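You operate a simulated robot arm through the tools that you are given. There is no shell and no other tool.

You run a simulated robot arm. Do the job below in one go: nothing can be reset, and whatever is moved stays where it is left.

TASK
Level the small balance, calibrate it at 200 g and check it with the 100 g weight.
Fine: blue-rimmed ring round the pan, level by the black foot wheel, CAL with the 200 g weight alone on the pan, then the check; both weights end in their wells; nothing else is weighed. Set down upright: two hundred gram weight, hundred gram weight.

Only the result counts: the job must be done as asked and must still hold three seconds after the hand-in. Knocking over, shifting, dropping, spilling or breaking anything else fails it.

THE ROBOT
A 7-joint arm with a two-finger parallel gripper, fixed in place. Base frame: the origin is on the floor under the middle of its stand, x ahead of it, y to its left, z up; the work surface is at about z = 752. Units: mm, rad, N and s.
With the tool pointing down near the work surface it reaches from about 100 to 660 mm from the base axis. Its first joint turns from -1.152 to 1.152 rad. Payload 1.57 kg.
Tool frame: the origin (TCP) lies between the finger pads and is the grasp point; the fingertips stand 30 mm ahead of it; z points along the fingers, y is the line along which they close. The gripper opens to 80 mm. The fingers are 17 mm wide and 12 mm thick; the gripper's body (40 by 82 mm) begins 80 mm behind the TCP.
Orientation is that of the tool frame in the base frame, as [roll, pitch, yaw] about the fixed x, y, z axes, in that order (R = Rz(yaw) Ry(pitch) Rx(roll)). With the fingers straight down and closing along the base's y, the tool's x points along the base's -x, its y along +y and its z along -z.

THE INTERFACE
- The arm moves only by the tool arm_command. Its argument "deltas" is a list of rows, each a list of 3 entries, a list of its own where there are three numbers: the finger opening in cm, from 0 to 8, then the shift along the tool's x, y, z in cm, then the turn, a rotation vector about the tool's x, y, z in degrees. In form: [[fingers, [dx, dy, dz], [rx, ry, rz]], ...]. A call has 1 to 20 rows; each row is the pose to reach, as a shift and turn from the pose commanded when the call began, along the tool's axes at that moment. A row lasts 0.2 s, in which the tool goes at most 50 mm and 0.15 rad; a call with a longer step from one row to the next is refused whole, and so is a gripper value outside its range. A pose out of reach is approached as far as the arm can. The call stops where the force on the tool passes 40 N (or 10 N more than at its start, if that is more) or the arm is blocked; 0.2 s more then pass. The fingers move at their own pace (about 72 mm/s each) and stop on an object; they squeeze with about 41 N. The grip force told is the motor's: it shows also when the fingers shut on nothing. Time passes only in rows, and 0.2 s behind the last, so rows that repeat a pose let the fingers close. It gives the time, the measured TCP pose, the force on the tool (base axes), the opening and the grip force at its end, in the units of the frame above (readings bear some noise), with the torque about the TCP (base axes, N m) and any sound that the robot's microphone picked up.
- Cameras (640 x 400 px; columns grow to the right, rows downward): "scene" is fixed at [55.4, 438.2, 1415.6]; the picture's right is [-0.74, -0.67, 0.00], its down [-0.44, 0.49, -0.75] and it looks along [0.50, -0.56, -0.67] (base axes); focal length 357 px, centre (320, 200). "wrist" rides on the gripper at [72, -7, -122] in the tool frame; the picture's right is [0.09, 1.00, 0.00], its down [-0.84, 0.08, -0.54] and it looks along [-0.54, 0.05, 0.84] (tool axes); focal length 238 px, centre (320, 200).
- get_image(camera): a new picture of that camera. No time passes.
- locate(camera, pixels): there is no depth. For up to 12 entries [column, row, z] of the newest picture of that camera ("zoom" is the newest enlarged one), the place [x, y] in the base frame at which the ray of that pixel passes the height z, good to about 2 mm. No time passes.
- enlarge(camera, box): a new picture of the part [left, top, right, bottom] of that camera's present view, enlarged. No time passes.
- sign_off(): hands the job in; it is judged then, once.

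Leave the gripper open and the arm clear of the work at the hand-in unless told otherwise.

The tools are called as name(argument=value, ...) on one line, values as JSON. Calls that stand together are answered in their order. arm_command: Moves the arm, as the interface text tells. Its arguments: {"type":"object","properties":{"deltas":{"type":"array","items":{"type":"array"}}},"required":["deltas"]} The other tools are called the same way: get_image (camera) takes a picture; locate (camera, pixels) gives the place at which the rays of pixels pass given heights; enlarge (camera, box) takes an enlarged picture of a part of a camera's view; sign_off () hands the job in.

At the start:

```text
time_s: 0.0
position: [438.9, -135.5, 1088.8]
tcp_rot: [-3.141, -0.002, -3.141]
force: [-0.5, 0.0, -0.8]
moment: [0.0, 0.0, 0.01]
width: 79.9
gripper_force: 0.0
```

scene: 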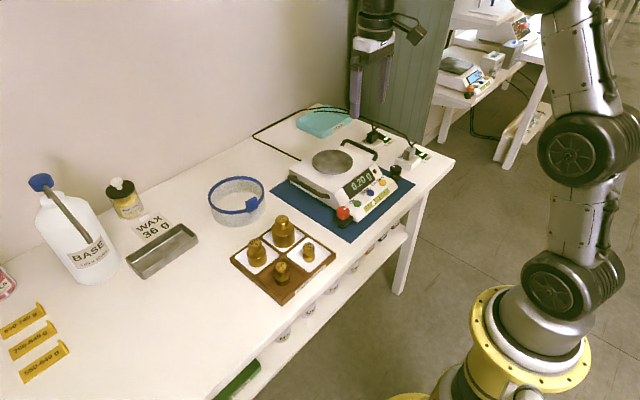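
wrist: 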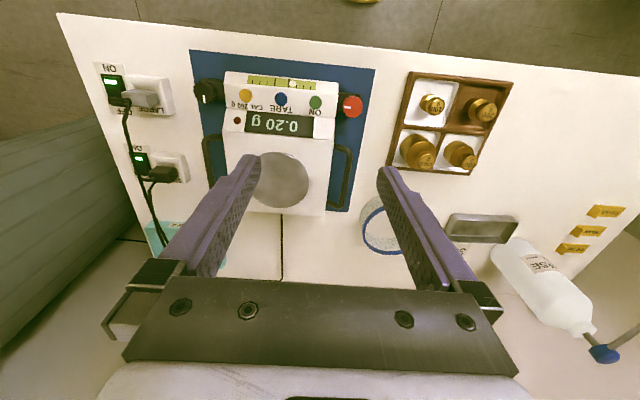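

I see the balance on a blue mat reading 0.20 g, a weight tray, and a blue-rimmed ring. I'll look closer at each part before moving.

enlarge(camera="scene", box=[260, 90, 440, 240])

enlarge(camera="scene", box=[190, 160, 350, 310])

enlarge(camera="wrist", box=[180, 40, 400, 220])

enlarge(camera="wrist", box=[360, 50, 540, 200])

```text
2.67 times, centred on (350, 165) of scene
```

zoom: 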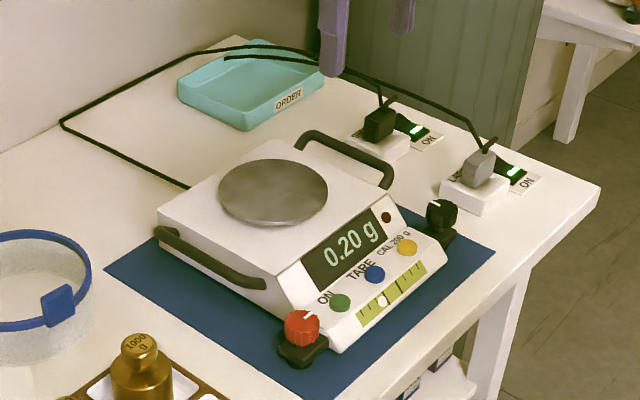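

```text
2.67 times, centred on (270, 235) of scene
```

zoom: 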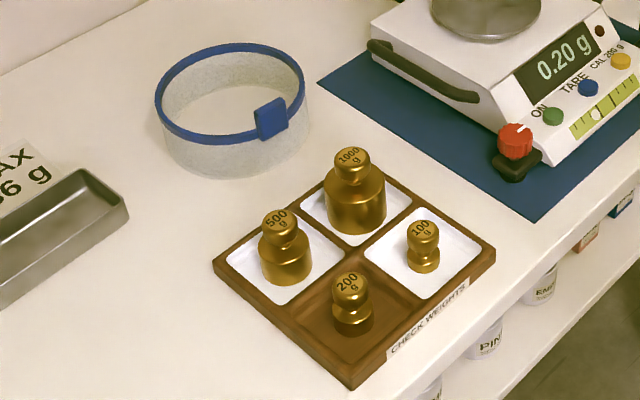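

```text
2.22 times, centred on (290, 130) of wrist
```

zoom: 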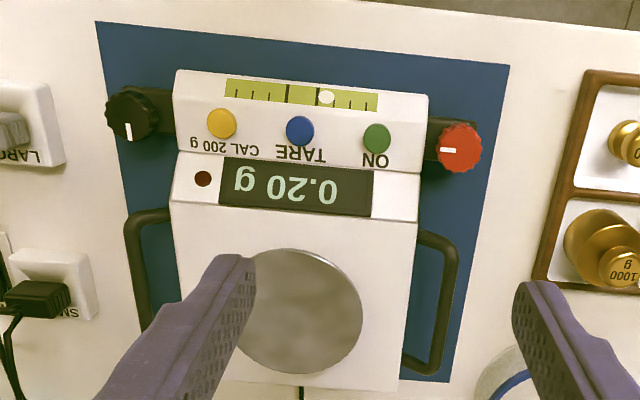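

```text
2.67 times, centred on (450, 125) of wrist
```

zoom: 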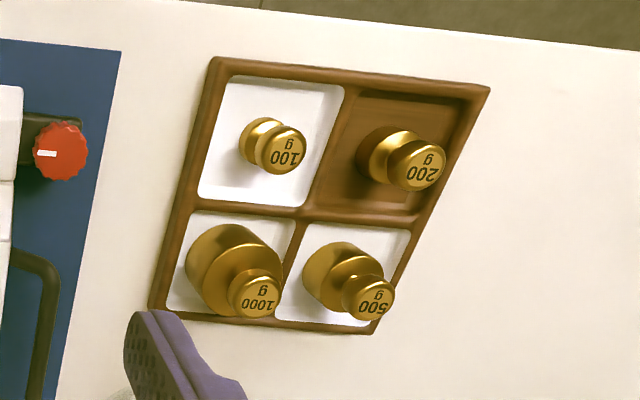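

The bubble is off-centre and two foot wheels show: black on the −y side, red on the +y side. I'll triangulate the pan, ring, weights and wheels by locating the same features in both cameras at several heights.

locate(camera="scene", pixels=[[332.4, 162, 800], [332.4, 162, 830], [332.4, 162, 860], [396, 170, 770], [396, 170, 800], [343, 211, 770], [343, 211, 800], [308, 242, 770], [308, 242, 800], [281, 265, 770], [281, 265, 800], [238, 195, 800]])

locate(camera="wrist", pixels=[[281, 180, 800], [281, 180, 830], [281, 180, 860], [206, 91, 770], [206, 91, 800], [353, 106, 770], [353, 106, 800], [434, 103, 770], [434, 103, 800], [485, 110, 770], [485, 110, 800], [378, 215, 800]])

```text
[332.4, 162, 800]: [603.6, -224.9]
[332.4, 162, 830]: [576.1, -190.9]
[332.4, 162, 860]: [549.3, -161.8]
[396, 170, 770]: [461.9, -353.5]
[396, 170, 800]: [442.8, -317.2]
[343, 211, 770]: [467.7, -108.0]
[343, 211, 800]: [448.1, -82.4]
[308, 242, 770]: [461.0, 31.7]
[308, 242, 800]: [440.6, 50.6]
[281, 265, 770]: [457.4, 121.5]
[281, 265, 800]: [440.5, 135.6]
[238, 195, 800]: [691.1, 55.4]
```

```text
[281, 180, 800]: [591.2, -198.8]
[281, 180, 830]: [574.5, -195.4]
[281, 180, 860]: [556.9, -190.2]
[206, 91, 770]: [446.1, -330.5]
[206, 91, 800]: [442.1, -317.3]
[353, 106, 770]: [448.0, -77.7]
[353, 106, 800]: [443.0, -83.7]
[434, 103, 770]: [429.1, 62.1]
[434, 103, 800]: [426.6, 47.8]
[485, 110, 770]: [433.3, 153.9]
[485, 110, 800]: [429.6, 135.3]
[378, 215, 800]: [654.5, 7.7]
```

The pan is at about (574, −195) with its top near z 832. The black wheel is at about (442, −317, 800) and the red wheel at about (445, −83, 800). The finger hides the ring in the wrist view, so I'll move the arm towards it for a clear look, staying high.

arm_command(deltas=[[8, [-1.0, 3.1, 1.8], [0, 0, 0]], [8, [-2.0, 6.2, 3.6], [0, 0, 0]], [8, [-2.5, 9.3, 5.4], [0, 0, 0]], [8, [-2.5, 12.4, 7.2], [0, 0, 0]], [8, [-2.5, 15.5, 8.9], [0, 0, 0]], [8, [-2.5, 15.5, 8.9], [0, 0, 0]]])

get_image(camera="wrist")

get_image(camera="scene")

```text
time_s: 1.4
position: [463.4, 18.4, 999.8]
tcp_rot: [-3.142, 0.0, -3.141]
force: [0.5, 0.1, -0.4]
moment: [0.04, -0.04, -0.02]
width: 80.1
gripper_force: 0.0
```

```text
taken
```

wrist: 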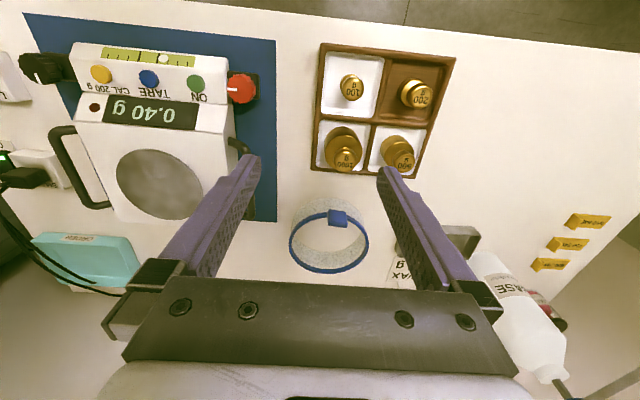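

```text
taken
```

scene: 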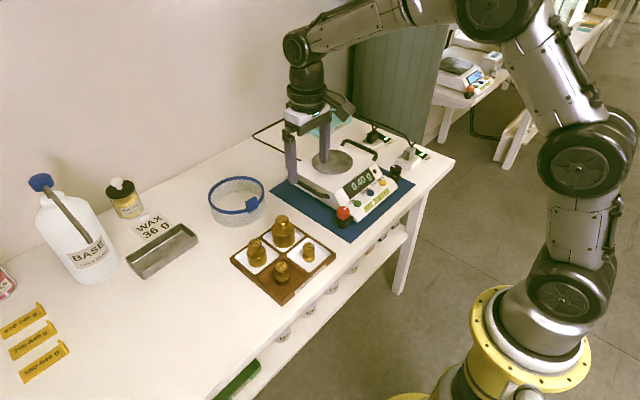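

The empty pan now reads 0.40 g, so the reading is drifting, probably from draughts. The ring is visible at about (329, 238) with its tab at (337, 217). I'll enlarge it in both cameras.

enlarge(camera="wrist", box=[265, 180, 393, 260])

enlarge(camera="scene", box=[190, 165, 286, 225])

```text
5.00 times, centred on (329, 220) of wrist
```

zoom: 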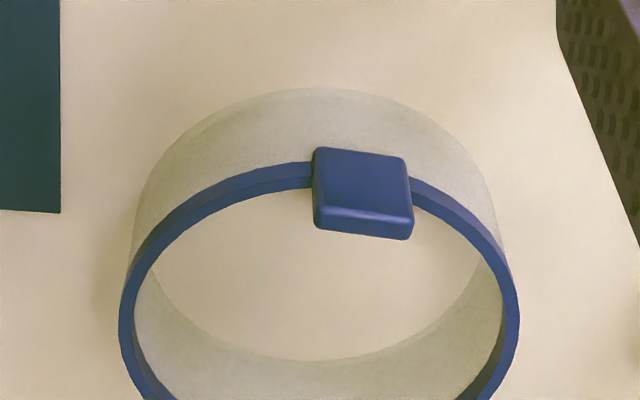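

```text
6.67 times, centred on (238, 195) of scene
```

zoom: 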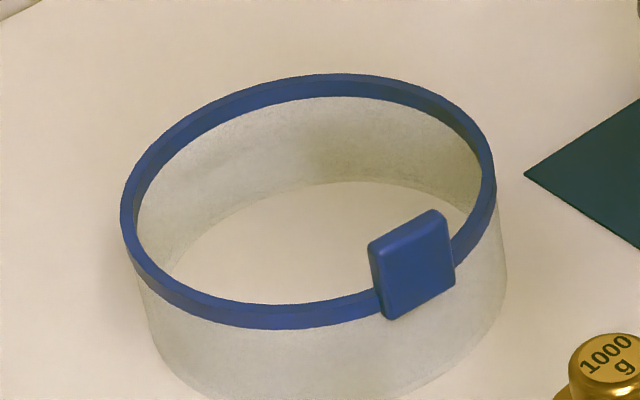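

The tab is a vertical plate on the ring's near side. I'll triangulate the tab corners and rim edges from both views.

locate(camera="wrist", pixels=[[311.9, 222, 800], [311.9, 222, 820], [346.3, 223.5, 800], [346.3, 223.5, 820], [328.6, 227, 800], [328.6, 227, 820], [289, 244, 800], [289, 244, 820], [368.8, 244, 800], [368.8, 244, 820], [336, 227, 800], [336, 227, 820]])

locate(camera="scene", pixels=[[245.2, 202.6, 800], [245.2, 202.6, 820], [254.5, 196.6, 800], [254.5, 196.6, 820], [250, 199.5, 800], [250, 199.5, 820], [208, 197.5, 800], [208, 197.5, 820], [264.4, 192, 800], [264.4, 192, 820], [236.2, 195.2, 800], [236.2, 195.2, 820]])

```text
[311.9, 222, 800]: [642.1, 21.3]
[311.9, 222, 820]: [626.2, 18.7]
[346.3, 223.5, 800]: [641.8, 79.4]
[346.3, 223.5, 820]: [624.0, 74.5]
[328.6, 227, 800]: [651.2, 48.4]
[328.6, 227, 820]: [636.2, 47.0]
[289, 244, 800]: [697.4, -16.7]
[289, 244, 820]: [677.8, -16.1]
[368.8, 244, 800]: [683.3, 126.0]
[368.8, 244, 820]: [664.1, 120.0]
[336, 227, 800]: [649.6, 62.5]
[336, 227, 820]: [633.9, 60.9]
```

```text
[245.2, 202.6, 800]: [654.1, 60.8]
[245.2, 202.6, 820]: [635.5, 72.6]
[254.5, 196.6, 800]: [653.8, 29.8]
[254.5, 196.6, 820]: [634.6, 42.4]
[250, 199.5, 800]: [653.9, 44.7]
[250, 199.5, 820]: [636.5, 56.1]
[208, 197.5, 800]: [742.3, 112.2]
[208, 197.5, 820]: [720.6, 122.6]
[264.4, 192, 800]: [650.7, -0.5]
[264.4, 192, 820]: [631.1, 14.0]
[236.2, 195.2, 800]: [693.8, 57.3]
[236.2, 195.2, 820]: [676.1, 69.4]
```

The tab's top sits near (629, 60, 827) and the ring's outer diameter is about 137 mm. Next I'll look at the balance from closer up, to check the pan size, the flat top around it, the level and the buttons.

arm_command(deltas=[[8, [0.4, -3.5, 0.8], [0, 0, 0]], [8, [0.8, -7, 1.6], [0, 0, 0]], [8, [1.2, -10.5, 2.4], [0, 0, 0]], [8, [1.6, -14, 3.2], [0, 0, 0]], [8, [2.0, -17.5, 4.0], [0, 0, 0]], [8, [2.3, -21.3, 5.0], [0, 0, 0]], [8, [2.3, -21.3, 5.0], [0, 0, 0]]])

get_image(camera="wrist")

enlarge(camera="wrist", box=[200, 30, 440, 180])

```text
time_s: 3.0
position: [442.3, -193.9, 950.7]
tcp_rot: [3.141, 0.002, 3.141]
force: [-0.2, 0.3, -0.5]
moment: [-0.01, 0.0, 0.02]
width: 80.0
gripper_force: 0.1
```

```text
taken
```

wrist: 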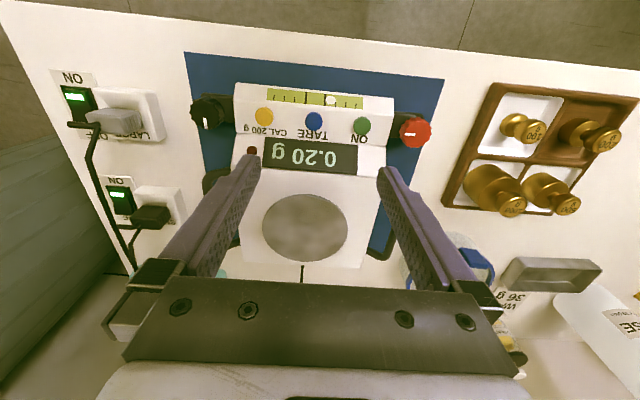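

```text
2.67 times, centred on (320, 105) of wrist
```

zoom: 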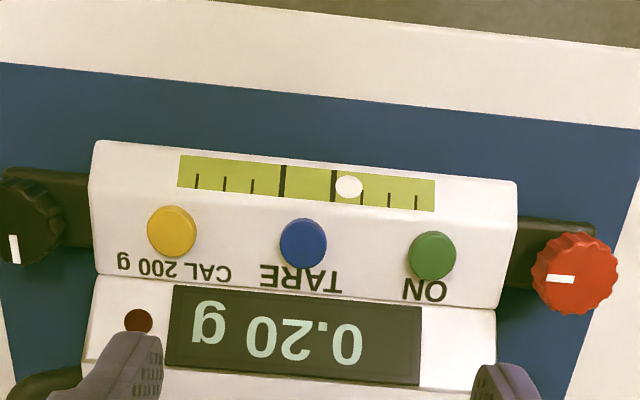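

The bubble sits just outside the right bold line of the level, towards the red side. I'll measure the pan, body edges, buttons and wheel from this view.

locate(camera="wrist", pixels=[[262, 227, 832], [348, 227, 832], [305, 193, 832], [305, 262, 832], [250, 265, 825], [362, 268, 825], [370, 170, 825], [207, 112, 800], [416, 131, 800], [264, 116, 800], [314, 120, 800], [362, 125, 800]])

enlarge(camera="wrist", box=[220, 130, 400, 280])

enlarge(camera="scene", box=[270, 130, 430, 240])

```text
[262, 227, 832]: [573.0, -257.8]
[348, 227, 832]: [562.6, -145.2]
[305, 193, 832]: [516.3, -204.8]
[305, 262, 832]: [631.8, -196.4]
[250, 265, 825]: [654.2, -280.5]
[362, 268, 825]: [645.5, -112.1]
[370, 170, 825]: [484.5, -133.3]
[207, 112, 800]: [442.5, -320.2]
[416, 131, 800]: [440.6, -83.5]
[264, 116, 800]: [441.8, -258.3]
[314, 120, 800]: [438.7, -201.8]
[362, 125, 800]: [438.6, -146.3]
```

```text
2.67 times, centred on (310, 205) of wrist
```

zoom: 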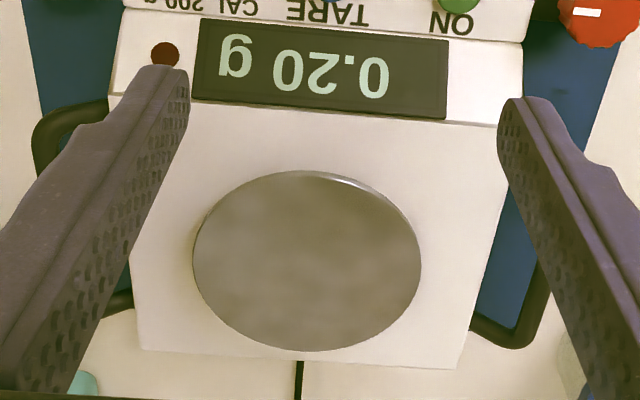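

```text
3.64 times, centred on (350, 185) of scene
```

zoom: 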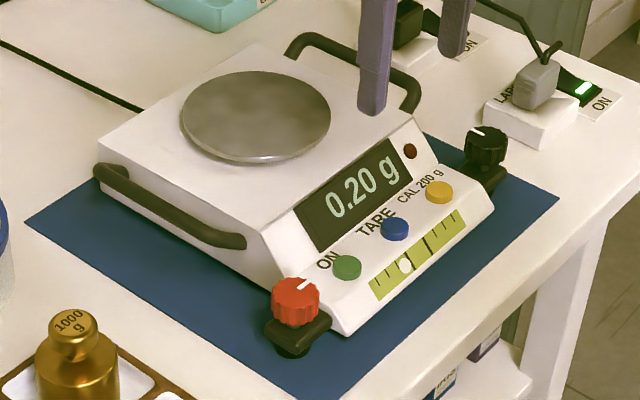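

The pan is about 114 mm across and centred near (572, −200). The flat top starts near x 490, so the ring fits round the pan. I'll go over the black wheel at (442, −319), turning the tool −90° so the fingers close along x and miss the balance body, then look closely.

arm_command(deltas=[[8, [0, -1.04, 0.25], [0, 0, -7.5]], [8, [0, -2.08, 0.5], [0, 0, -15]], [8, [0, -3.12, 0.75], [0, 0, -22.5]], [8, [0, -4.16, 1.0], [0, 0, -30]], [8, [0, -5.2, 1.25], [0, 0, -37.5]], [8, [0, -6.24, 1.5], [0, 0, -45]], [8, [0, -7.28, 1.75], [0, 0, -52.5]], [8, [0, -8.32, 2.0], [0, 0, -60]], [8, [0, -9.36, 2.25], [0, 0, -67.5]], [8, [0, -10.4, 2.5], [0, 0, -75]], [8, [0, -11.44, 2.75], [0, 0, -82.5]], [8, [0, -12.5, 3.0], [0, 0, -90]], [8, [0, -12.5, 3.0], [0, 0, -90]]])

get_image(camera="wrist")

get_image(camera="scene")

```text
time_s: 5.8
position: [439.6, -318.4, 920.7]
tcp_rot: [3.141, 0.001, -1.568]
force: [0.1, 0.3, 0.3]
moment: [0.02, 0.01, -0.03]
width: 80.1
gripper_force: 0.1
```

```text
taken
```

wrist: 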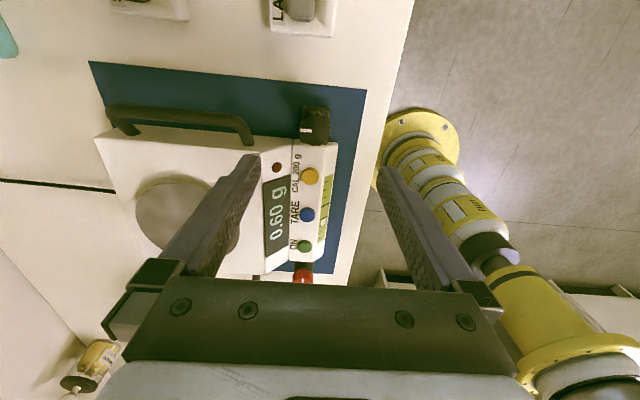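

```text
taken
```

scene: 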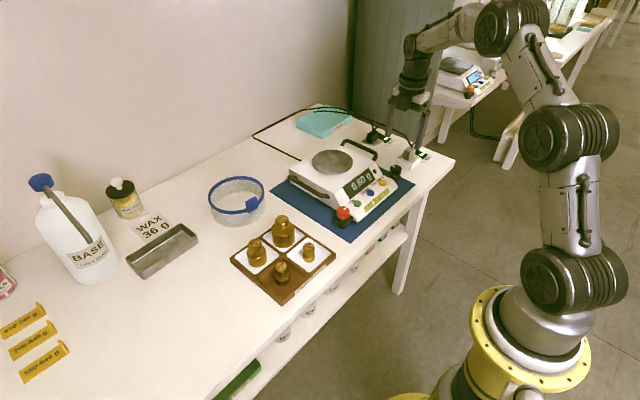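

The black wheel shows at (314, 123) in the wrist view. I'll enlarge it and the level in both cameras.

enlarge(camera="wrist", box=[270, 90, 366, 150])

enlarge(camera="scene", box=[330, 145, 426, 225])

enlarge(camera="wrist", box=[256, 130, 368, 280])

```text
6.67 times, centred on (318, 120) of wrist
```

zoom: 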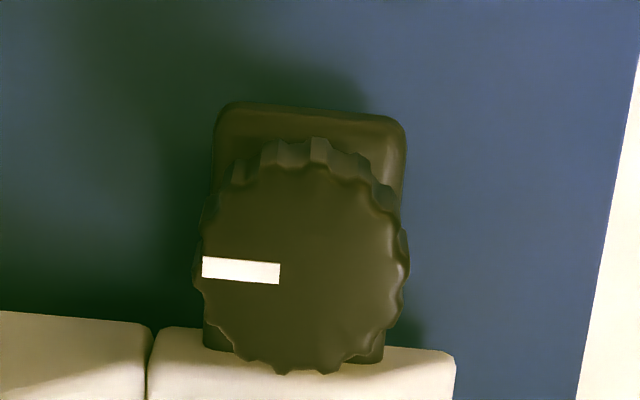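

```text
5.00 times, centred on (378, 185) of scene
```

zoom: 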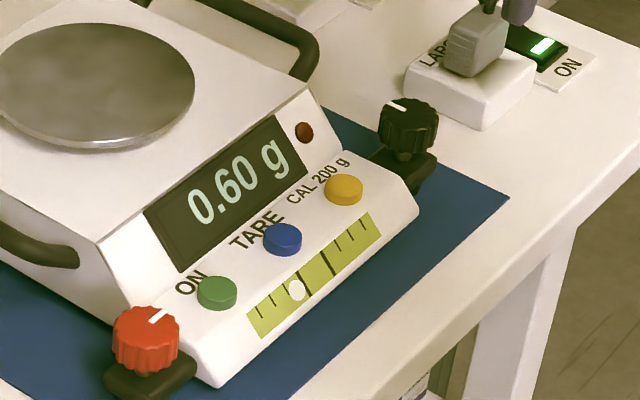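

```text
2.67 times, centred on (312, 205) of wrist
```

zoom: 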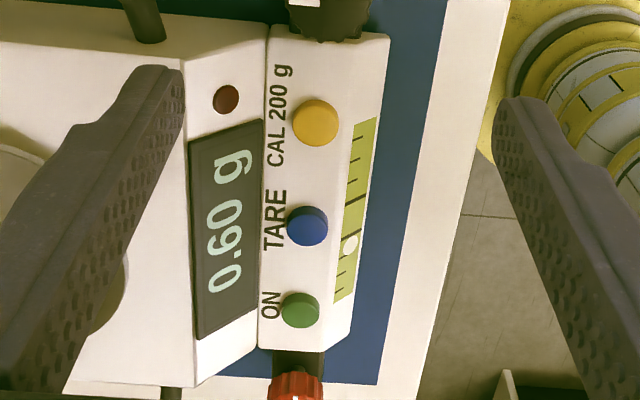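

I'll triangulate the wheel's top centre, about (315.5, 130) in wrist and (395.6, 166.6) in scene, along with its edges and the buttons.

locate(camera="wrist", pixels=[[315.5, 130.2, 790], [315.5, 130.2, 800], [315.5, 130.2, 810], [299, 130, 800], [331.5, 131, 800], [315.5, 114.5, 800], [315, 145.7, 800], [310, 174.5, 790], [310, 174.5, 800], [306.8, 213, 790], [306.8, 213, 800], [300, 127.5, 800]])

locate(camera="scene", pixels=[[395.6, 166.6, 790], [395.6, 166.6, 800], [395.6, 166.6, 810], [382.6, 182, 780], [382.6, 182, 790], [382.6, 182, 800], [370.4, 192.4, 780], [370.4, 192.4, 790], [370.4, 192.4, 800], [345, 210.5, 800], [345, 210.5, 790], [395.6, 177.5, 775]])

```text
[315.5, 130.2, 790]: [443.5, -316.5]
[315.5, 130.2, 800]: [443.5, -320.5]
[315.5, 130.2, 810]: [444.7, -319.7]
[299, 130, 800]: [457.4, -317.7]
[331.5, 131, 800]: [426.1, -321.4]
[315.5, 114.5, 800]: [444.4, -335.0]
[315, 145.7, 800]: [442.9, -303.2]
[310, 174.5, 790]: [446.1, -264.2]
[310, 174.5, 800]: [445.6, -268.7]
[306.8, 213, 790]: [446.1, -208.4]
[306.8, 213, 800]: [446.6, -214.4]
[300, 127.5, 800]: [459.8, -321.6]
```

```text
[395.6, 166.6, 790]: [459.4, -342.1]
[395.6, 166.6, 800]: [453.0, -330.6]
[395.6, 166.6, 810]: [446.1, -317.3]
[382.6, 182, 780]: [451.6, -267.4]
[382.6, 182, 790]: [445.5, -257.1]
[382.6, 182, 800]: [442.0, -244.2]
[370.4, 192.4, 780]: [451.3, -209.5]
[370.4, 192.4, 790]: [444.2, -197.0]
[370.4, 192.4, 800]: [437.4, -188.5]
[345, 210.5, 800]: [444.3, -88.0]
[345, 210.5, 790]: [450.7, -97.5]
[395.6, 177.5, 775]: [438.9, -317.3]
```

The wheel's top centre comes out near (445, −321, 808), with a radius of about 15.5 mm. I'll come down to 12 mm above it, then check the alignment again before gripping.

arm_command(deltas=[[8, [0.1, -0.2, 1.8], [0, 0, 0]], [8, [0.22, -0.42, 3.6], [0, 0, 0]], [8, [0.22, -0.42, 5.4], [0, 0, 0]], [8, [0.22, -0.42, 7.0], [0, 0, 0]], [8, [0.22, -0.42, 7.0], [0, 0, 0]]])

get_image(camera="wrist")

enlarge(camera="wrist", box=[224, 100, 416, 220])

enlarge(camera="scene", box=[346, 130, 442, 210])

```text
time_s: 7.0
position: [444.7, -320.1, 850.1]
tcp_rot: [-3.142, 0.0, -1.57]
force: [0.2, 0.1, -0.9]
moment: [-0.01, -0.06, 0.01]
width: 80.0
gripper_force: 0.0
```

```text
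taken
```

wrist: 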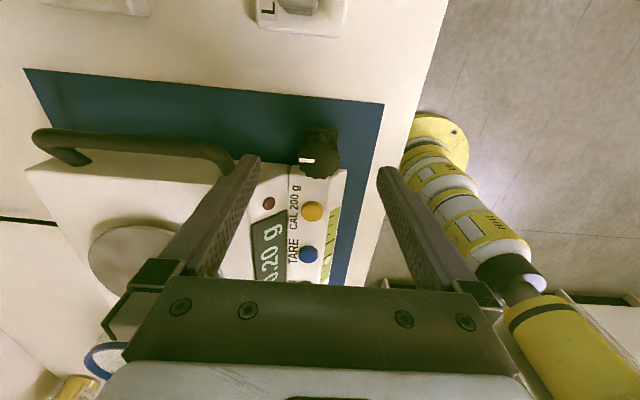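

```text
3.33 times, centred on (320, 160) of wrist
```

zoom: 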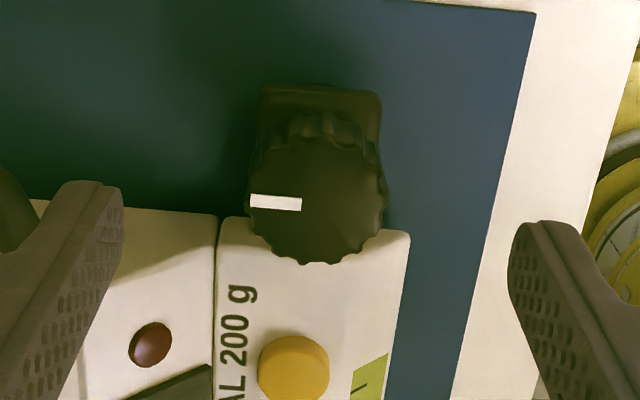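

```text
5.00 times, centred on (394, 170) of scene
```

zoom: 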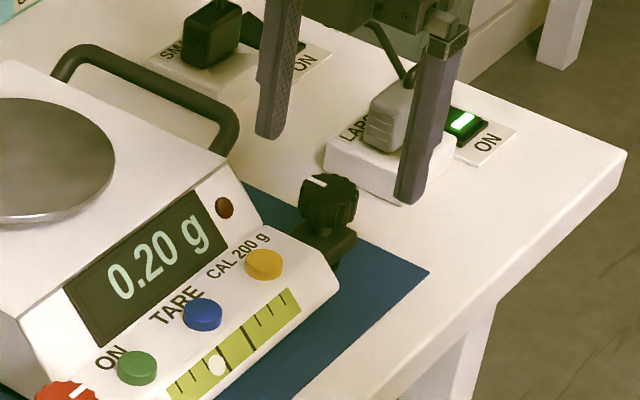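

The finger midpoint and knob centre agree within about 0.5 mm along x. I'll locate the knob centre at (319.1, 160) several times and average, and get the bracket's height too.

locate(camera="wrist", pixels=[[319.1, 160, 808], [319.1, 160, 808], [319.1, 160, 808], [319.1, 160, 808], [319.1, 160, 808], [319.1, 160, 808], [320.5, 163, 808], [320.5, 163, 808], [320.5, 163, 808], [320.5, 163, 808], [333.5, 127.5, 780], [333.5, 127.5, 770]])

locate(camera="scene", pixels=[[395.6, 166.6, 808], [395.6, 166.6, 808], [395.6, 166.6, 808], [395.6, 166.6, 808], [401, 176.5, 780], [401, 176.5, 770], [401, 176.5, 790], [395, 178, 775], [395, 178, 785], [395, 178, 795]])

```text
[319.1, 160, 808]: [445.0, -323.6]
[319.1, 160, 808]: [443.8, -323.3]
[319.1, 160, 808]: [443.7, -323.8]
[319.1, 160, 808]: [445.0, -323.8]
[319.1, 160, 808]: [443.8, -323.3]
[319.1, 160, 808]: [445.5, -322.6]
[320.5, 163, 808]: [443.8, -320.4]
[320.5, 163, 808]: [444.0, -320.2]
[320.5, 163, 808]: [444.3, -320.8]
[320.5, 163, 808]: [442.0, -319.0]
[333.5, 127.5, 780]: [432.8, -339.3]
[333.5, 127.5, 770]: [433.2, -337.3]
```

```text
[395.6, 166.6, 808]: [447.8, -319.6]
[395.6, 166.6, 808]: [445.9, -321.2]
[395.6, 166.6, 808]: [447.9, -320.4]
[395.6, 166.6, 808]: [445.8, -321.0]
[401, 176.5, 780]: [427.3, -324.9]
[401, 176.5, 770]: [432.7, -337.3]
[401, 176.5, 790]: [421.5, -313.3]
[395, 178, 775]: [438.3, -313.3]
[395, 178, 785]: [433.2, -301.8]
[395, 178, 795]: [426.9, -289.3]
```

The knob centre works out at about (444.5, −322.7), roughly 2.5 mm to −y of the tool axis. The bracket top is at about z 770. I'll shift over, narrow the fingers to 44 mm, and lower until the tips are at about z 790.

arm_command(deltas=[[4.4, [0.12, -0.03, 0], [0, 0, 0]], [4.4, [0.24, -0.05, 0], [0, 0, 0]], [4.4, [0.24, -0.05, 1.0], [0, 0, 0]], [4.4, [0.24, -0.05, 2.0], [0, 0, 0]], [4.4, [0.24, -0.05, 3.0], [0, 0, 0]], [4.4, [0.24, -0.05, 3.0], [0, 0, 0]]])

enlarge(camera="wrist", box=[224, 100, 416, 220])

enlarge(camera="scene", box=[346, 130, 442, 210])

```text
time_s: 8.4
position: [445.4, -323.4, 820.5]
tcp_rot: [-3.141, -0.001, -1.571]
force: [0.0, 0.4, 0.7]
moment: [-0.02, 0.02, 0.01]
width: 44.2
gripper_force: 0.0
```

```text
3.33 times, centred on (320, 160) of wrist
```

zoom: 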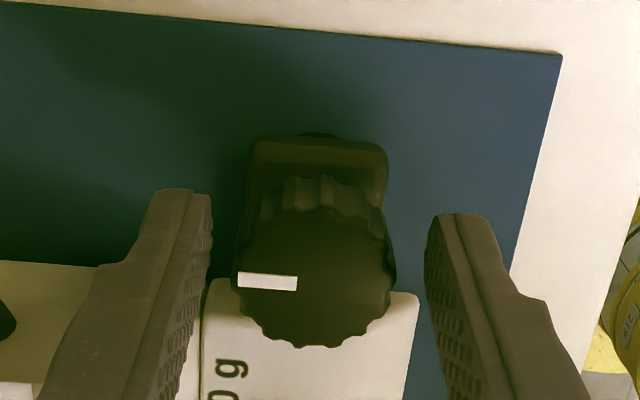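

```text
5.00 times, centred on (394, 170) of scene
```

zoom: 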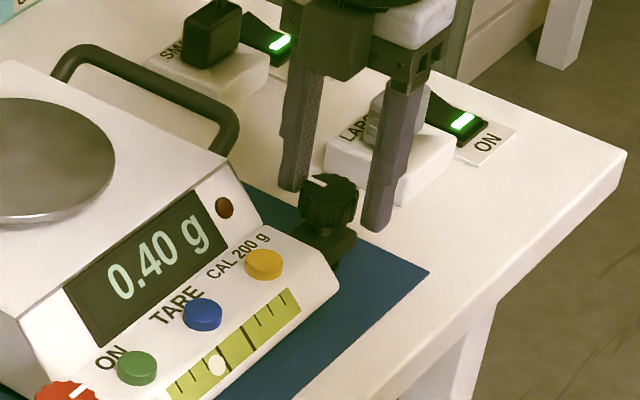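

The knob is centred between the fingers within about 0.5 mm. The bracket below is clear and nothing touches. I'll close the fingers on the wheel.

arm_command(deltas=[[3.6, [0, 0, 0], [0, 0, 0]], [3.3, [0, 0, 0], [0, 0, 0]], [3.1, [0, 0, 0], [0, 0, 0]], [2.9, [0, 0, 0], [0, 0, 0]], [2.7, [0, 0, 0], [0, 0, 0]], [2.7, [0, 0, 0], [0, 0, 0]]])

enlarge(camera="scene", box=[330, 145, 426, 225])

```text
time_s: 9.8
position: [444.9, -324.1, 819.1]
tcp_rot: [-3.141, 0.0, -1.57]
force: [5.8, 0.5, -2.1]
moment: [-0.05, -0.11, -0.01]
width: 32.1
gripper_force: 3.1
```

```text
5.00 times, centred on (378, 185) of scene
```

zoom: 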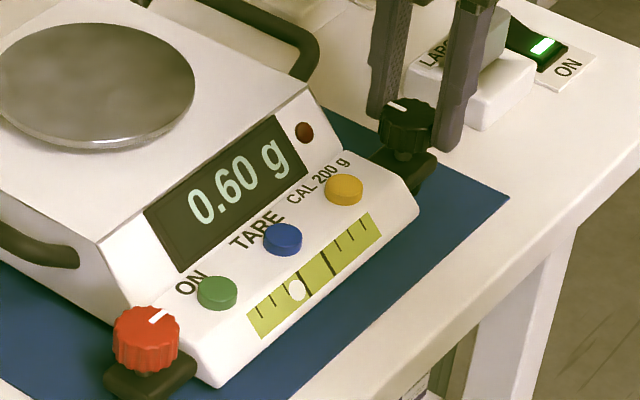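

The fingers have stopped on the wheel at 32 mm. I'll turn it 24° clockwise seen from above as a trial and see which way the bubble goes.

arm_command(deltas=[[2.5, [0, -0.03, 0], [0, 0, 0]], [2.5, [0, -0.03, 0], [0, 0, 6]], [2.5, [0, -0.03, 0], [0, 0, 12]], [2.5, [0, -0.03, 0], [0, 0, 18]], [2.5, [0, -0.03, 0], [0, 0, 24]], [2.5, [0, -0.03, 0], [0, 0, 24]]])

enlarge(camera="scene", box=[330, 145, 426, 225])

```text
time_s: 11.2
position: [443.2, -322.6, 819.1]
tcp_rot: [3.137, 0.001, -1.992]
force: [-19.0, 2.9, 16.9]
moment: [0.58, 0.05, 0.02]
width: 30.5
gripper_force: 39.8
```

```text
5.00 times, centred on (378, 185) of scene
```

zoom: 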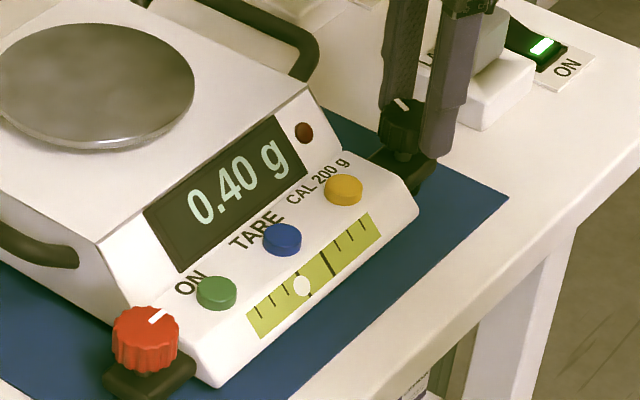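

The wheel turned 24° and the bubble moved inwards from (297, 290) to (302, 287) in the zoom, so clockwise is right. About 90° more is needed. The tool shows a −19 N side load, so I'll ease that slightly and turn another 30°.

arm_command(deltas=[[2.5, [0.02, 0.05, -0.03], [0, 0, 0]], [2.5, [0.02, 0.05, -0.03], [0, 0, 6]], [2.5, [0.02, 0.05, -0.03], [0, 0, 12]], [2.5, [0.02, 0.05, -0.03], [0, 0, 18]], [2.5, [0.02, 0.05, -0.03], [0, 0, 24]], [2.5, [0.02, 0.05, -0.03], [0, 0, 30]], [2.5, [0.02, 0.05, -0.03], [0, 0, 30]]])

enlarge(camera="scene", box=[330, 145, 426, 225])

```text
time_s: 12.8
position: [443.9, -321.7, 818.9]
tcp_rot: [3.14, 0.001, -2.516]
force: [-16.3, -0.6, 11.5]
moment: [0.09, 0.26, 0.01]
width: 31.0
gripper_force: 40.0
```

```text
5.00 times, centred on (378, 185) of scene
```

zoom: 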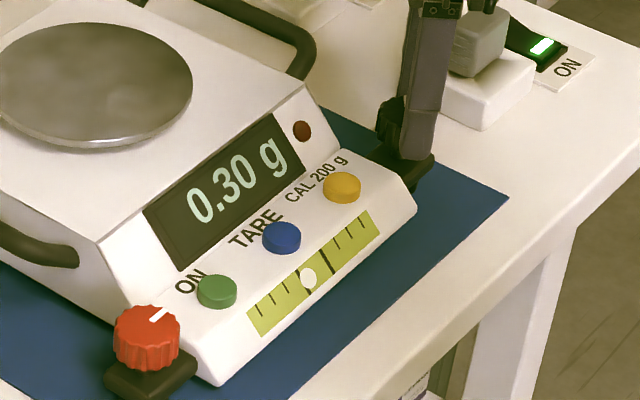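

The bubble is now on the edge line at about (309, 278), with roughly 36° still to go. I'll open to 44 mm, turn the tool back 54°, recheck the centring, and see how the level looks with no load on it.

arm_command(deltas=[[3.4, [0, 0, 0], [0, 0, 0]], [4.4, [0, 0, 0], [0, 0, 0]], [4.4, [0, 0, 0], [0, 0, 0]], [4.4, [0, 0, 0], [0, 0, -8]], [4.4, [0, 0, 0], [0, 0, -16]], [4.4, [0, 0, 0], [0, 0, -24]], [4.4, [0, 0, 0], [0, 0, -32]], [4.4, [0, 0, 0], [0, 0, -40]], [4.4, [0, 0, 0], [0, 0, -48]], [4.4, [0, 0, 0], [0, 0, -54]], [4.4, [0, 0, 0], [0, 0, -54]]])

enlarge(camera="scene", box=[330, 145, 426, 225])

enlarge(camera="wrist", box=[224, 100, 416, 220])

```text
time_s: 15.2
position: [444.9, -323.8, 819.8]
tcp_rot: [-3.14, 0.001, -1.569]
force: [0.0, -0.1, 0.2]
moment: [0.01, -0.01, 0.02]
width: 44.0
gripper_force: 0.1
```

```text
5.00 times, centred on (378, 185) of scene
```

zoom: 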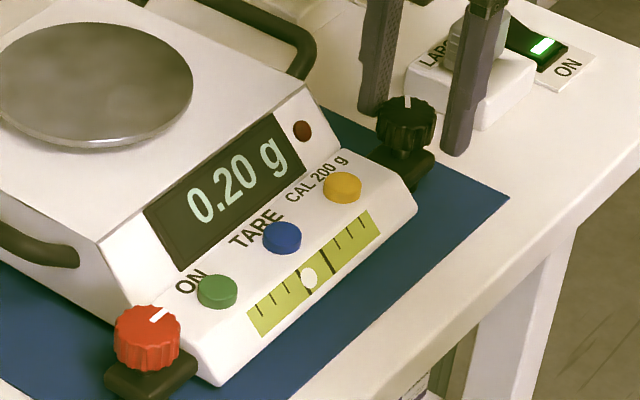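

```text
3.33 times, centred on (320, 160) of wrist
```

zoom: 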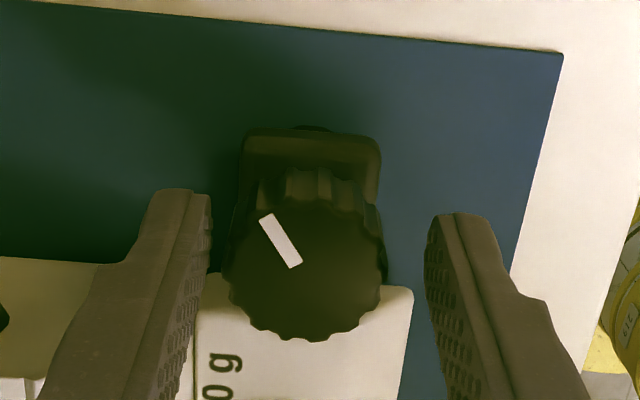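

The knob is now about 2 mm to +x of the finger midpoint, so my centring was slightly off during the turn. I'll shift the tool onto the knob's axis first, and zoom on the bubble to work out the remaining turn.

arm_command(deltas=[[4.4, [-0.03, -0.1, 0], [0, 0, 0]], [4.4, [-0.06, -0.2, 0], [0, 0, 0]], [4.4, [-0.06, -0.2, 0], [0, 0, 0]]])

enlarge(camera="wrist", box=[256, 110, 384, 210])

enlarge(camera="scene", box=[350, 180, 398, 216])

```text
time_s: 16.0
position: [446.1, -321.7, 818.9]
tcp_rot: [-3.14, 0.0, -1.571]
force: [0.4, 0.6, -0.4]
moment: [-0.01, 0.02, -0.03]
width: 43.8
gripper_force: 0.3
```

```text
4.00 times, centred on (320, 160) of wrist
```

zoom: 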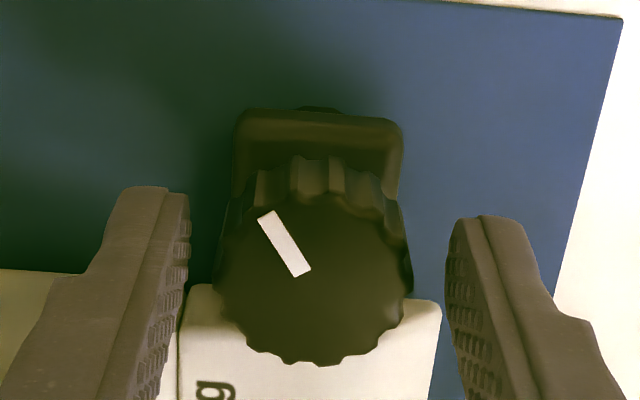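

```text
11.11 times, centred on (374, 198) of scene
```

zoom: 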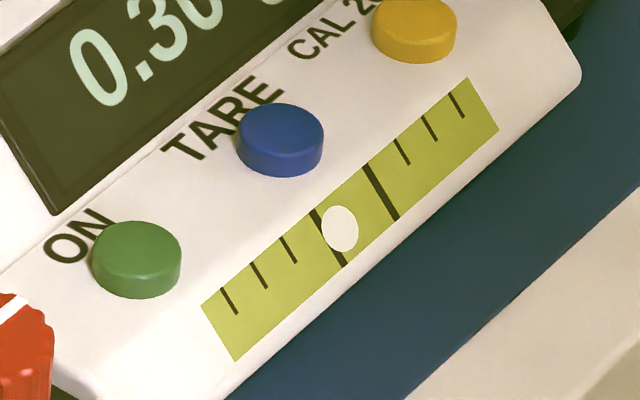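

The knob is centred. The bubble is about 19 zoom px from the vial centre (355, 216), and at the observed rate that needs about 23° more. I'll grip again and turn 22°.

arm_command(deltas=[[3.6, [0, 0, 0], [0, 0, 0]], [3.3, [0, 0, 0], [0, 0, 0]], [3.1, [0, 0, 0], [0, 0, 0]], [2.9, [0, 0, 0], [0, 0, 0]], [2.6, [0, 0, 0], [0, 0, 0]], [2.6, [0, 0, 0], [0, 0, 0]], [2.6, [0, 0, 0], [0, 0, 5]], [2.6, [0, 0, 0], [0, 0, 10]], [2.6, [0, 0, 0], [0, 0, 15]], [2.6, [0, 0, 0], [0, 0, 19]], [2.6, [0, 0, 0], [0, 0, 22]], [2.6, [0, 0, 0], [0, 0, 22]]])

enlarge(camera="scene", box=[350, 180, 398, 216])

```text
time_s: 18.6
position: [446.0, -322.7, 819.3]
tcp_rot: [3.137, 0.0, -1.955]
force: [-6.6, 13.9, 13.8]
moment: [0.59, 0.01, 0.03]
width: 30.7
gripper_force: 39.8
```

```text
11.11 times, centred on (374, 198) of scene
```

zoom: 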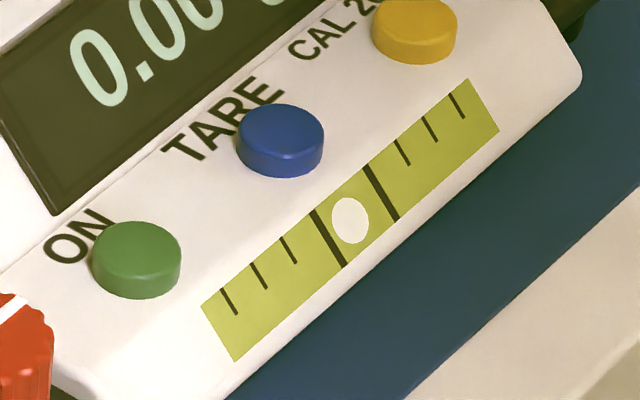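

The bubble is at (350, 220), close to the centre (355, 216). I'll turn 6° more, release, and check from both cameras.

arm_command(deltas=[[2.6, [0, 0, 0], [0, 0, 3]], [2.6, [0, 0, 0], [0, 0, 6]], [2.6, [0, 0, 0], [0, 0, 6]], [3.4, [0, 0, 0], [0, 0, 6]], [4.4, [0, 0, 0], [0, 0, 6]], [4.4, [0, 0, 0], [0, 0, 6]], [4.4, [0, 0, 0], [0, 0, 6]]])

enlarge(camera="scene", box=[350, 180, 398, 216])

get_image(camera="wrist")

```text
time_s: 20.2
position: [446.6, -322.3, 819.5]
tcp_rot: [3.14, 0.002, -2.06]
force: [0.1, 0.0, -0.5]
moment: [0.01, 0.01, -0.03]
width: 44.3
gripper_force: 0.0
```

```text
11.11 times, centred on (374, 198) of scene
```

zoom: 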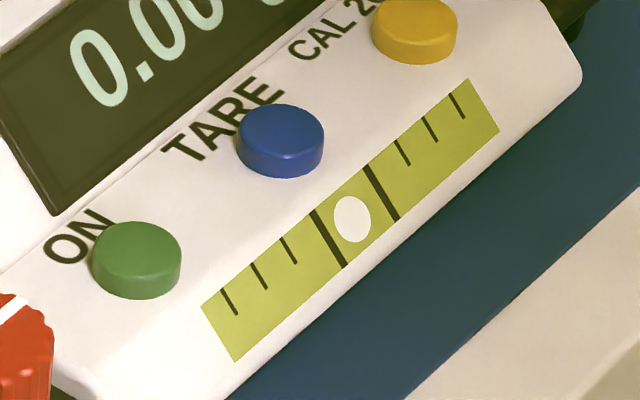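

```text
taken
```

wrist: 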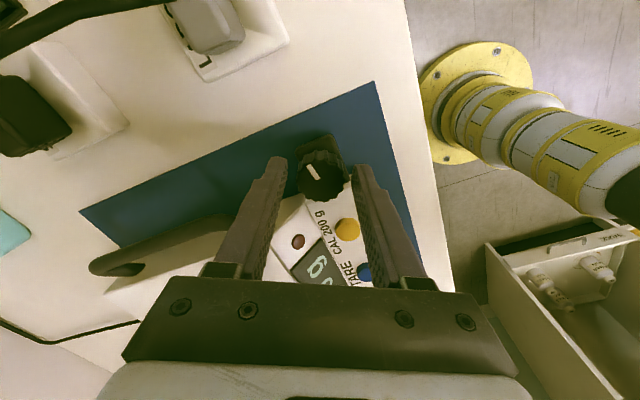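

The bubble is now well inside the bold lines, still about 4 zoom px towards the red side. I'll nudge the wheel another 8° to centre it better.

arm_command(deltas=[[3.6, [0, 0, 0], [0, 0, 0]], [3.3, [0, 0, 0], [0, 0, 0]], [3.1, [0, 0, 0], [0, 0, 0]], [2.9, [0, 0, 0], [0, 0, 0]], [2.6, [0, 0, 0], [0, 0, 0]], [2.6, [0, 0, 0], [0, 0, 0]], [2.6, [0, 0, 0], [0, 0, 4]], [2.6, [0, 0, 0], [0, 0, 8]], [2.6, [0, 0, 0], [0, 0, 8]], [2.6, [0, 0, 0], [0, 0, 8]]])

enlarge(camera="scene", box=[350, 180, 398, 216])

```text
time_s: 22.4
position: [445.2, -322.5, 818.9]
tcp_rot: [3.14, 0.0, -2.197]
force: [-9.9, 6.6, 7.4]
moment: [0.24, 0.15, 0.06]
width: 30.7
gripper_force: 39.7
```

```text
11.11 times, centred on (374, 198) of scene
```

zoom: 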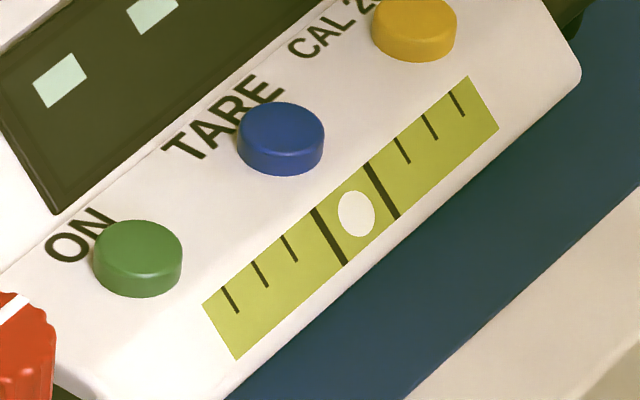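

The bubble is centred at (356, 214). The display now shows dashes, so I'll open the fingers, lift straight up clear of the wheel, and read it.

arm_command(deltas=[[3.4, [0, 0, 0], [0, 0, 0]], [4.4, [0, 0, 0], [0, 0, 0]], [4.4, [0, 0, 0], [0, 0, 0]], [4.4, [0, 0, -2], [0, 0, 0]], [4.4, [0, 0, -5], [0, 0, 0]], [4.4, [0, 0, -9], [0, 0, 0]], [4.4, [0, 0, -9], [0, 0, 0]]])

enlarge(camera="scene", box=[326, 140, 422, 220])

get_image(camera="scene")

get_image(camera="wrist")

```text
time_s: 24.0
position: [445.4, -322.0, 911.2]
tcp_rot: [-3.141, 0.0, -2.199]
force: [0.6, -0.4, -0.3]
moment: [-0.02, -0.01, -0.01]
width: 44.1
gripper_force: 0.1
```

```text
5.00 times, centred on (374, 180) of scene
```

zoom: 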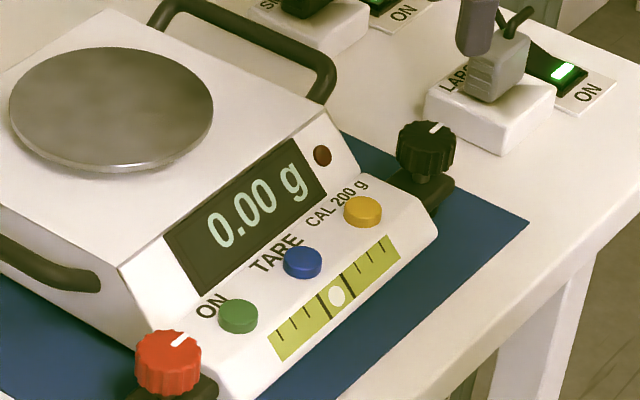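

```text
taken
```

scene: 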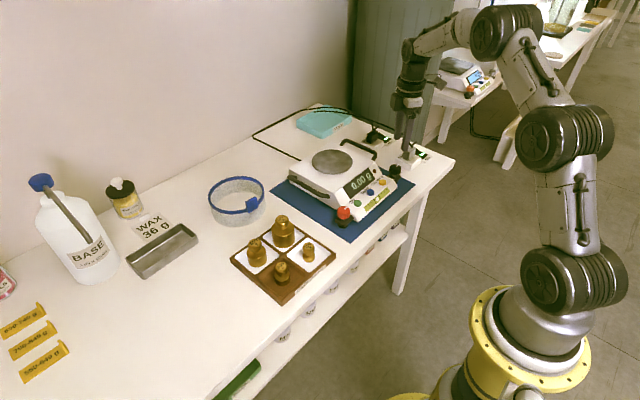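

```text
taken
```

wrist: 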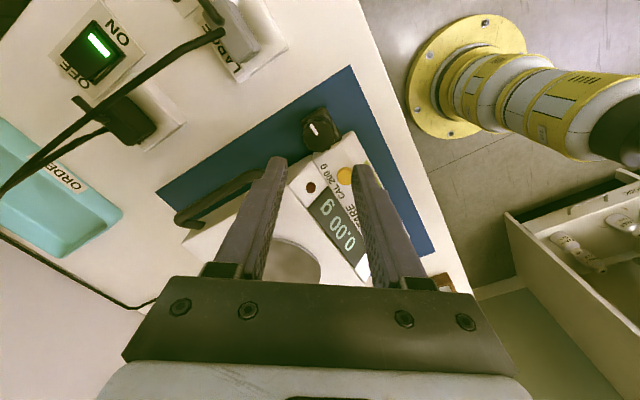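

The display reads 0.00 g with the bubble centred. Now the ring: I'll lift and fly to above its tab near (610, 50), turning back so the fingers close along x with one inside the ring and one outside, then look closely.

arm_command(deltas=[[6, [-3.5, 0.8, -1.5], [0, 0, -3.6]], [6, [-7.5, 1.6, -3.0], [0, 0, -7.2]], [6, [-11.5, 2.5, -4.5], [0, 0, -10.8]], [6, [-15.5, 3.3, -5.0], [0, 0, -14.4]], [6, [-19.5, 4.2, -5.0], [0, 0, -18]], [6, [-23.5, 5.0, -5.0], [0, 0, -21.6]], [6, [-27.5, 5.9, -5.0], [0, 0, -25.2]], [6, [-31.5, 6.7, -5.0], [0, 0, -28.8]], [6, [-35.5, 7.6, -5.0], [0, 0, -32.4]], [6, [-38, 8.2, -5.0], [0, 0, -36]], [6, [-39.8, 8.5, -5.0], [0, 0, -36]], [6, [-39.8, 8.5, -5.0], [0, 0, -36]]])

get_image(camera="wrist")

get_image(camera="scene")

```text
time_s: 26.6
position: [612.3, 50.4, 959.0]
tcp_rot: [3.141, 0.001, -1.571]
force: [-0.5, 0.2, 0.0]
moment: [-0.01, 0.03, 0.01]
width: 60.0
gripper_force: 0.1
```

```text
taken
```

wrist: 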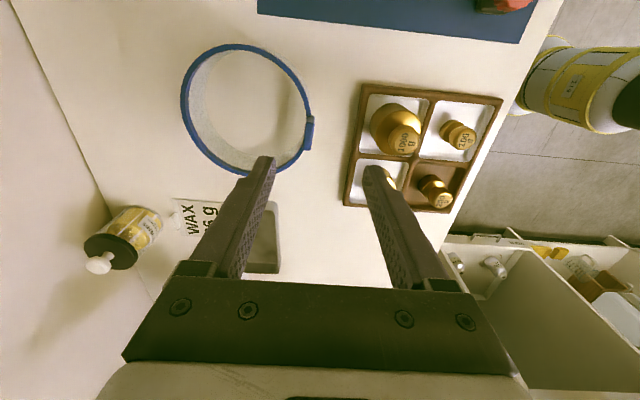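

```text
taken
```

scene: 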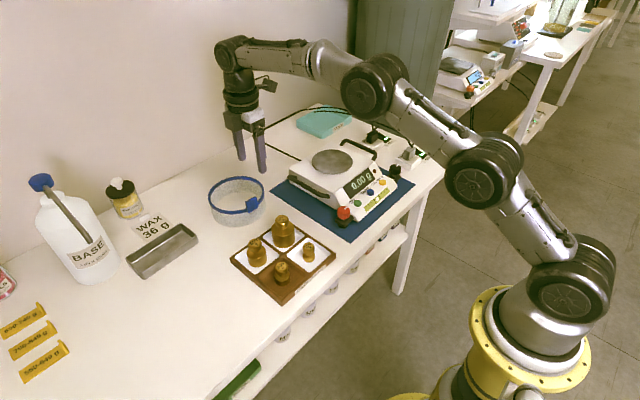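

The whole ring is visible now, with its tab at about (309, 133). I'll enlarge to measure the ring and the tab's angle.

enlarge(camera="wrist", box=[160, 30, 352, 190])

enlarge(camera="wrist", box=[286, 110, 334, 160])

enlarge(camera="scene", box=[200, 165, 280, 230])

```text
2.50 times, centred on (256, 110) of wrist
```

zoom: 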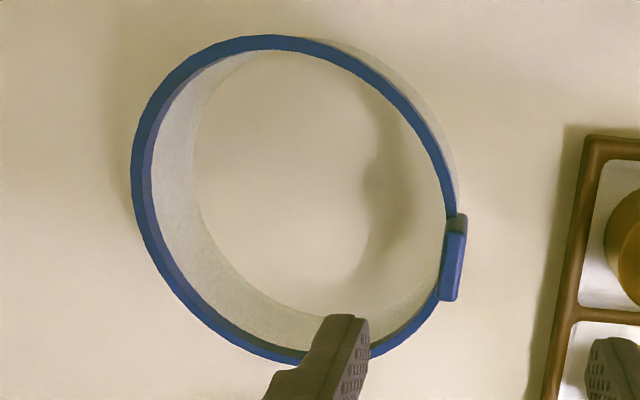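

```text
8.00 times, centred on (310, 135) of wrist
```

zoom: 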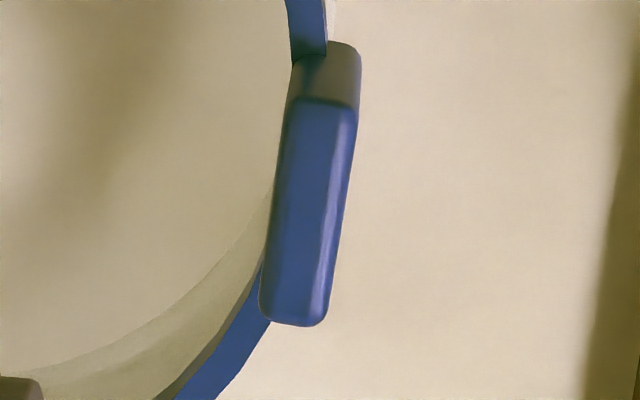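

```text
6.15 times, centred on (240, 198) of scene
```

zoom: 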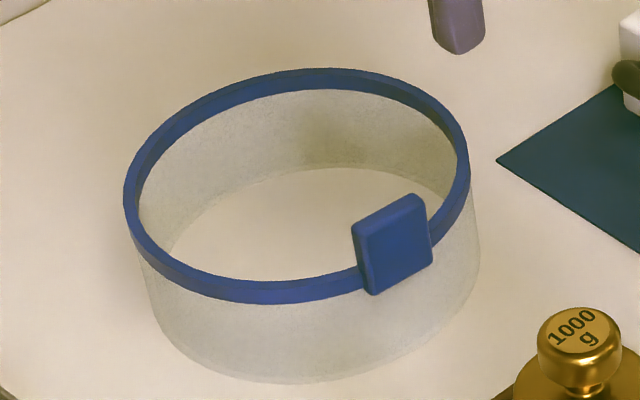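

I'll locate the tab ends and points round the rim to get the ring's centre and diameter.

locate(camera="wrist", pixels=[[310.4, 122.5, 827], [306.75, 150.25, 827], [308.5, 136.5, 827], [308.5, 136.5, 827], [308.5, 136.5, 820], [180.4, 102, 815], [310.4, 114, 815], [236, 44.4, 815], [224, 168.8, 815], [294, 73, 815], [196, 62, 815], [193, 145, 815]])

locate(camera="scene", pixels=[[251.5, 199.5, 827], [251.5, 199.5, 820], [251.5, 199.5, 832], [208, 197.5, 815], [264.4, 188, 815], [240, 177, 815], [236, 214.6, 815], [236, 195.5, 815]])

```text
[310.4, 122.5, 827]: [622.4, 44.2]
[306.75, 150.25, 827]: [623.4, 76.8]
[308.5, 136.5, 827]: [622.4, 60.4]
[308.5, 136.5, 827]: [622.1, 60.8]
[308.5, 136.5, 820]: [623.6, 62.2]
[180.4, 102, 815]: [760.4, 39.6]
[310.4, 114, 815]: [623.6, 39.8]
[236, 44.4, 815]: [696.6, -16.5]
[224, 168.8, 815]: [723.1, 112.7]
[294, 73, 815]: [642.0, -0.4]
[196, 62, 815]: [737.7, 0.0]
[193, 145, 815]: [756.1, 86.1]
```

```text
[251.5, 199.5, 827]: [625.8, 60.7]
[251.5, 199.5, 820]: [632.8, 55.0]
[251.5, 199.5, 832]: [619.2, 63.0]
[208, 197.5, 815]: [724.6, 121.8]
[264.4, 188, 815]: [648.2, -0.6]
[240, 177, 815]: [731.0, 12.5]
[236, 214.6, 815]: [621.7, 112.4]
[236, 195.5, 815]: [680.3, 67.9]
```

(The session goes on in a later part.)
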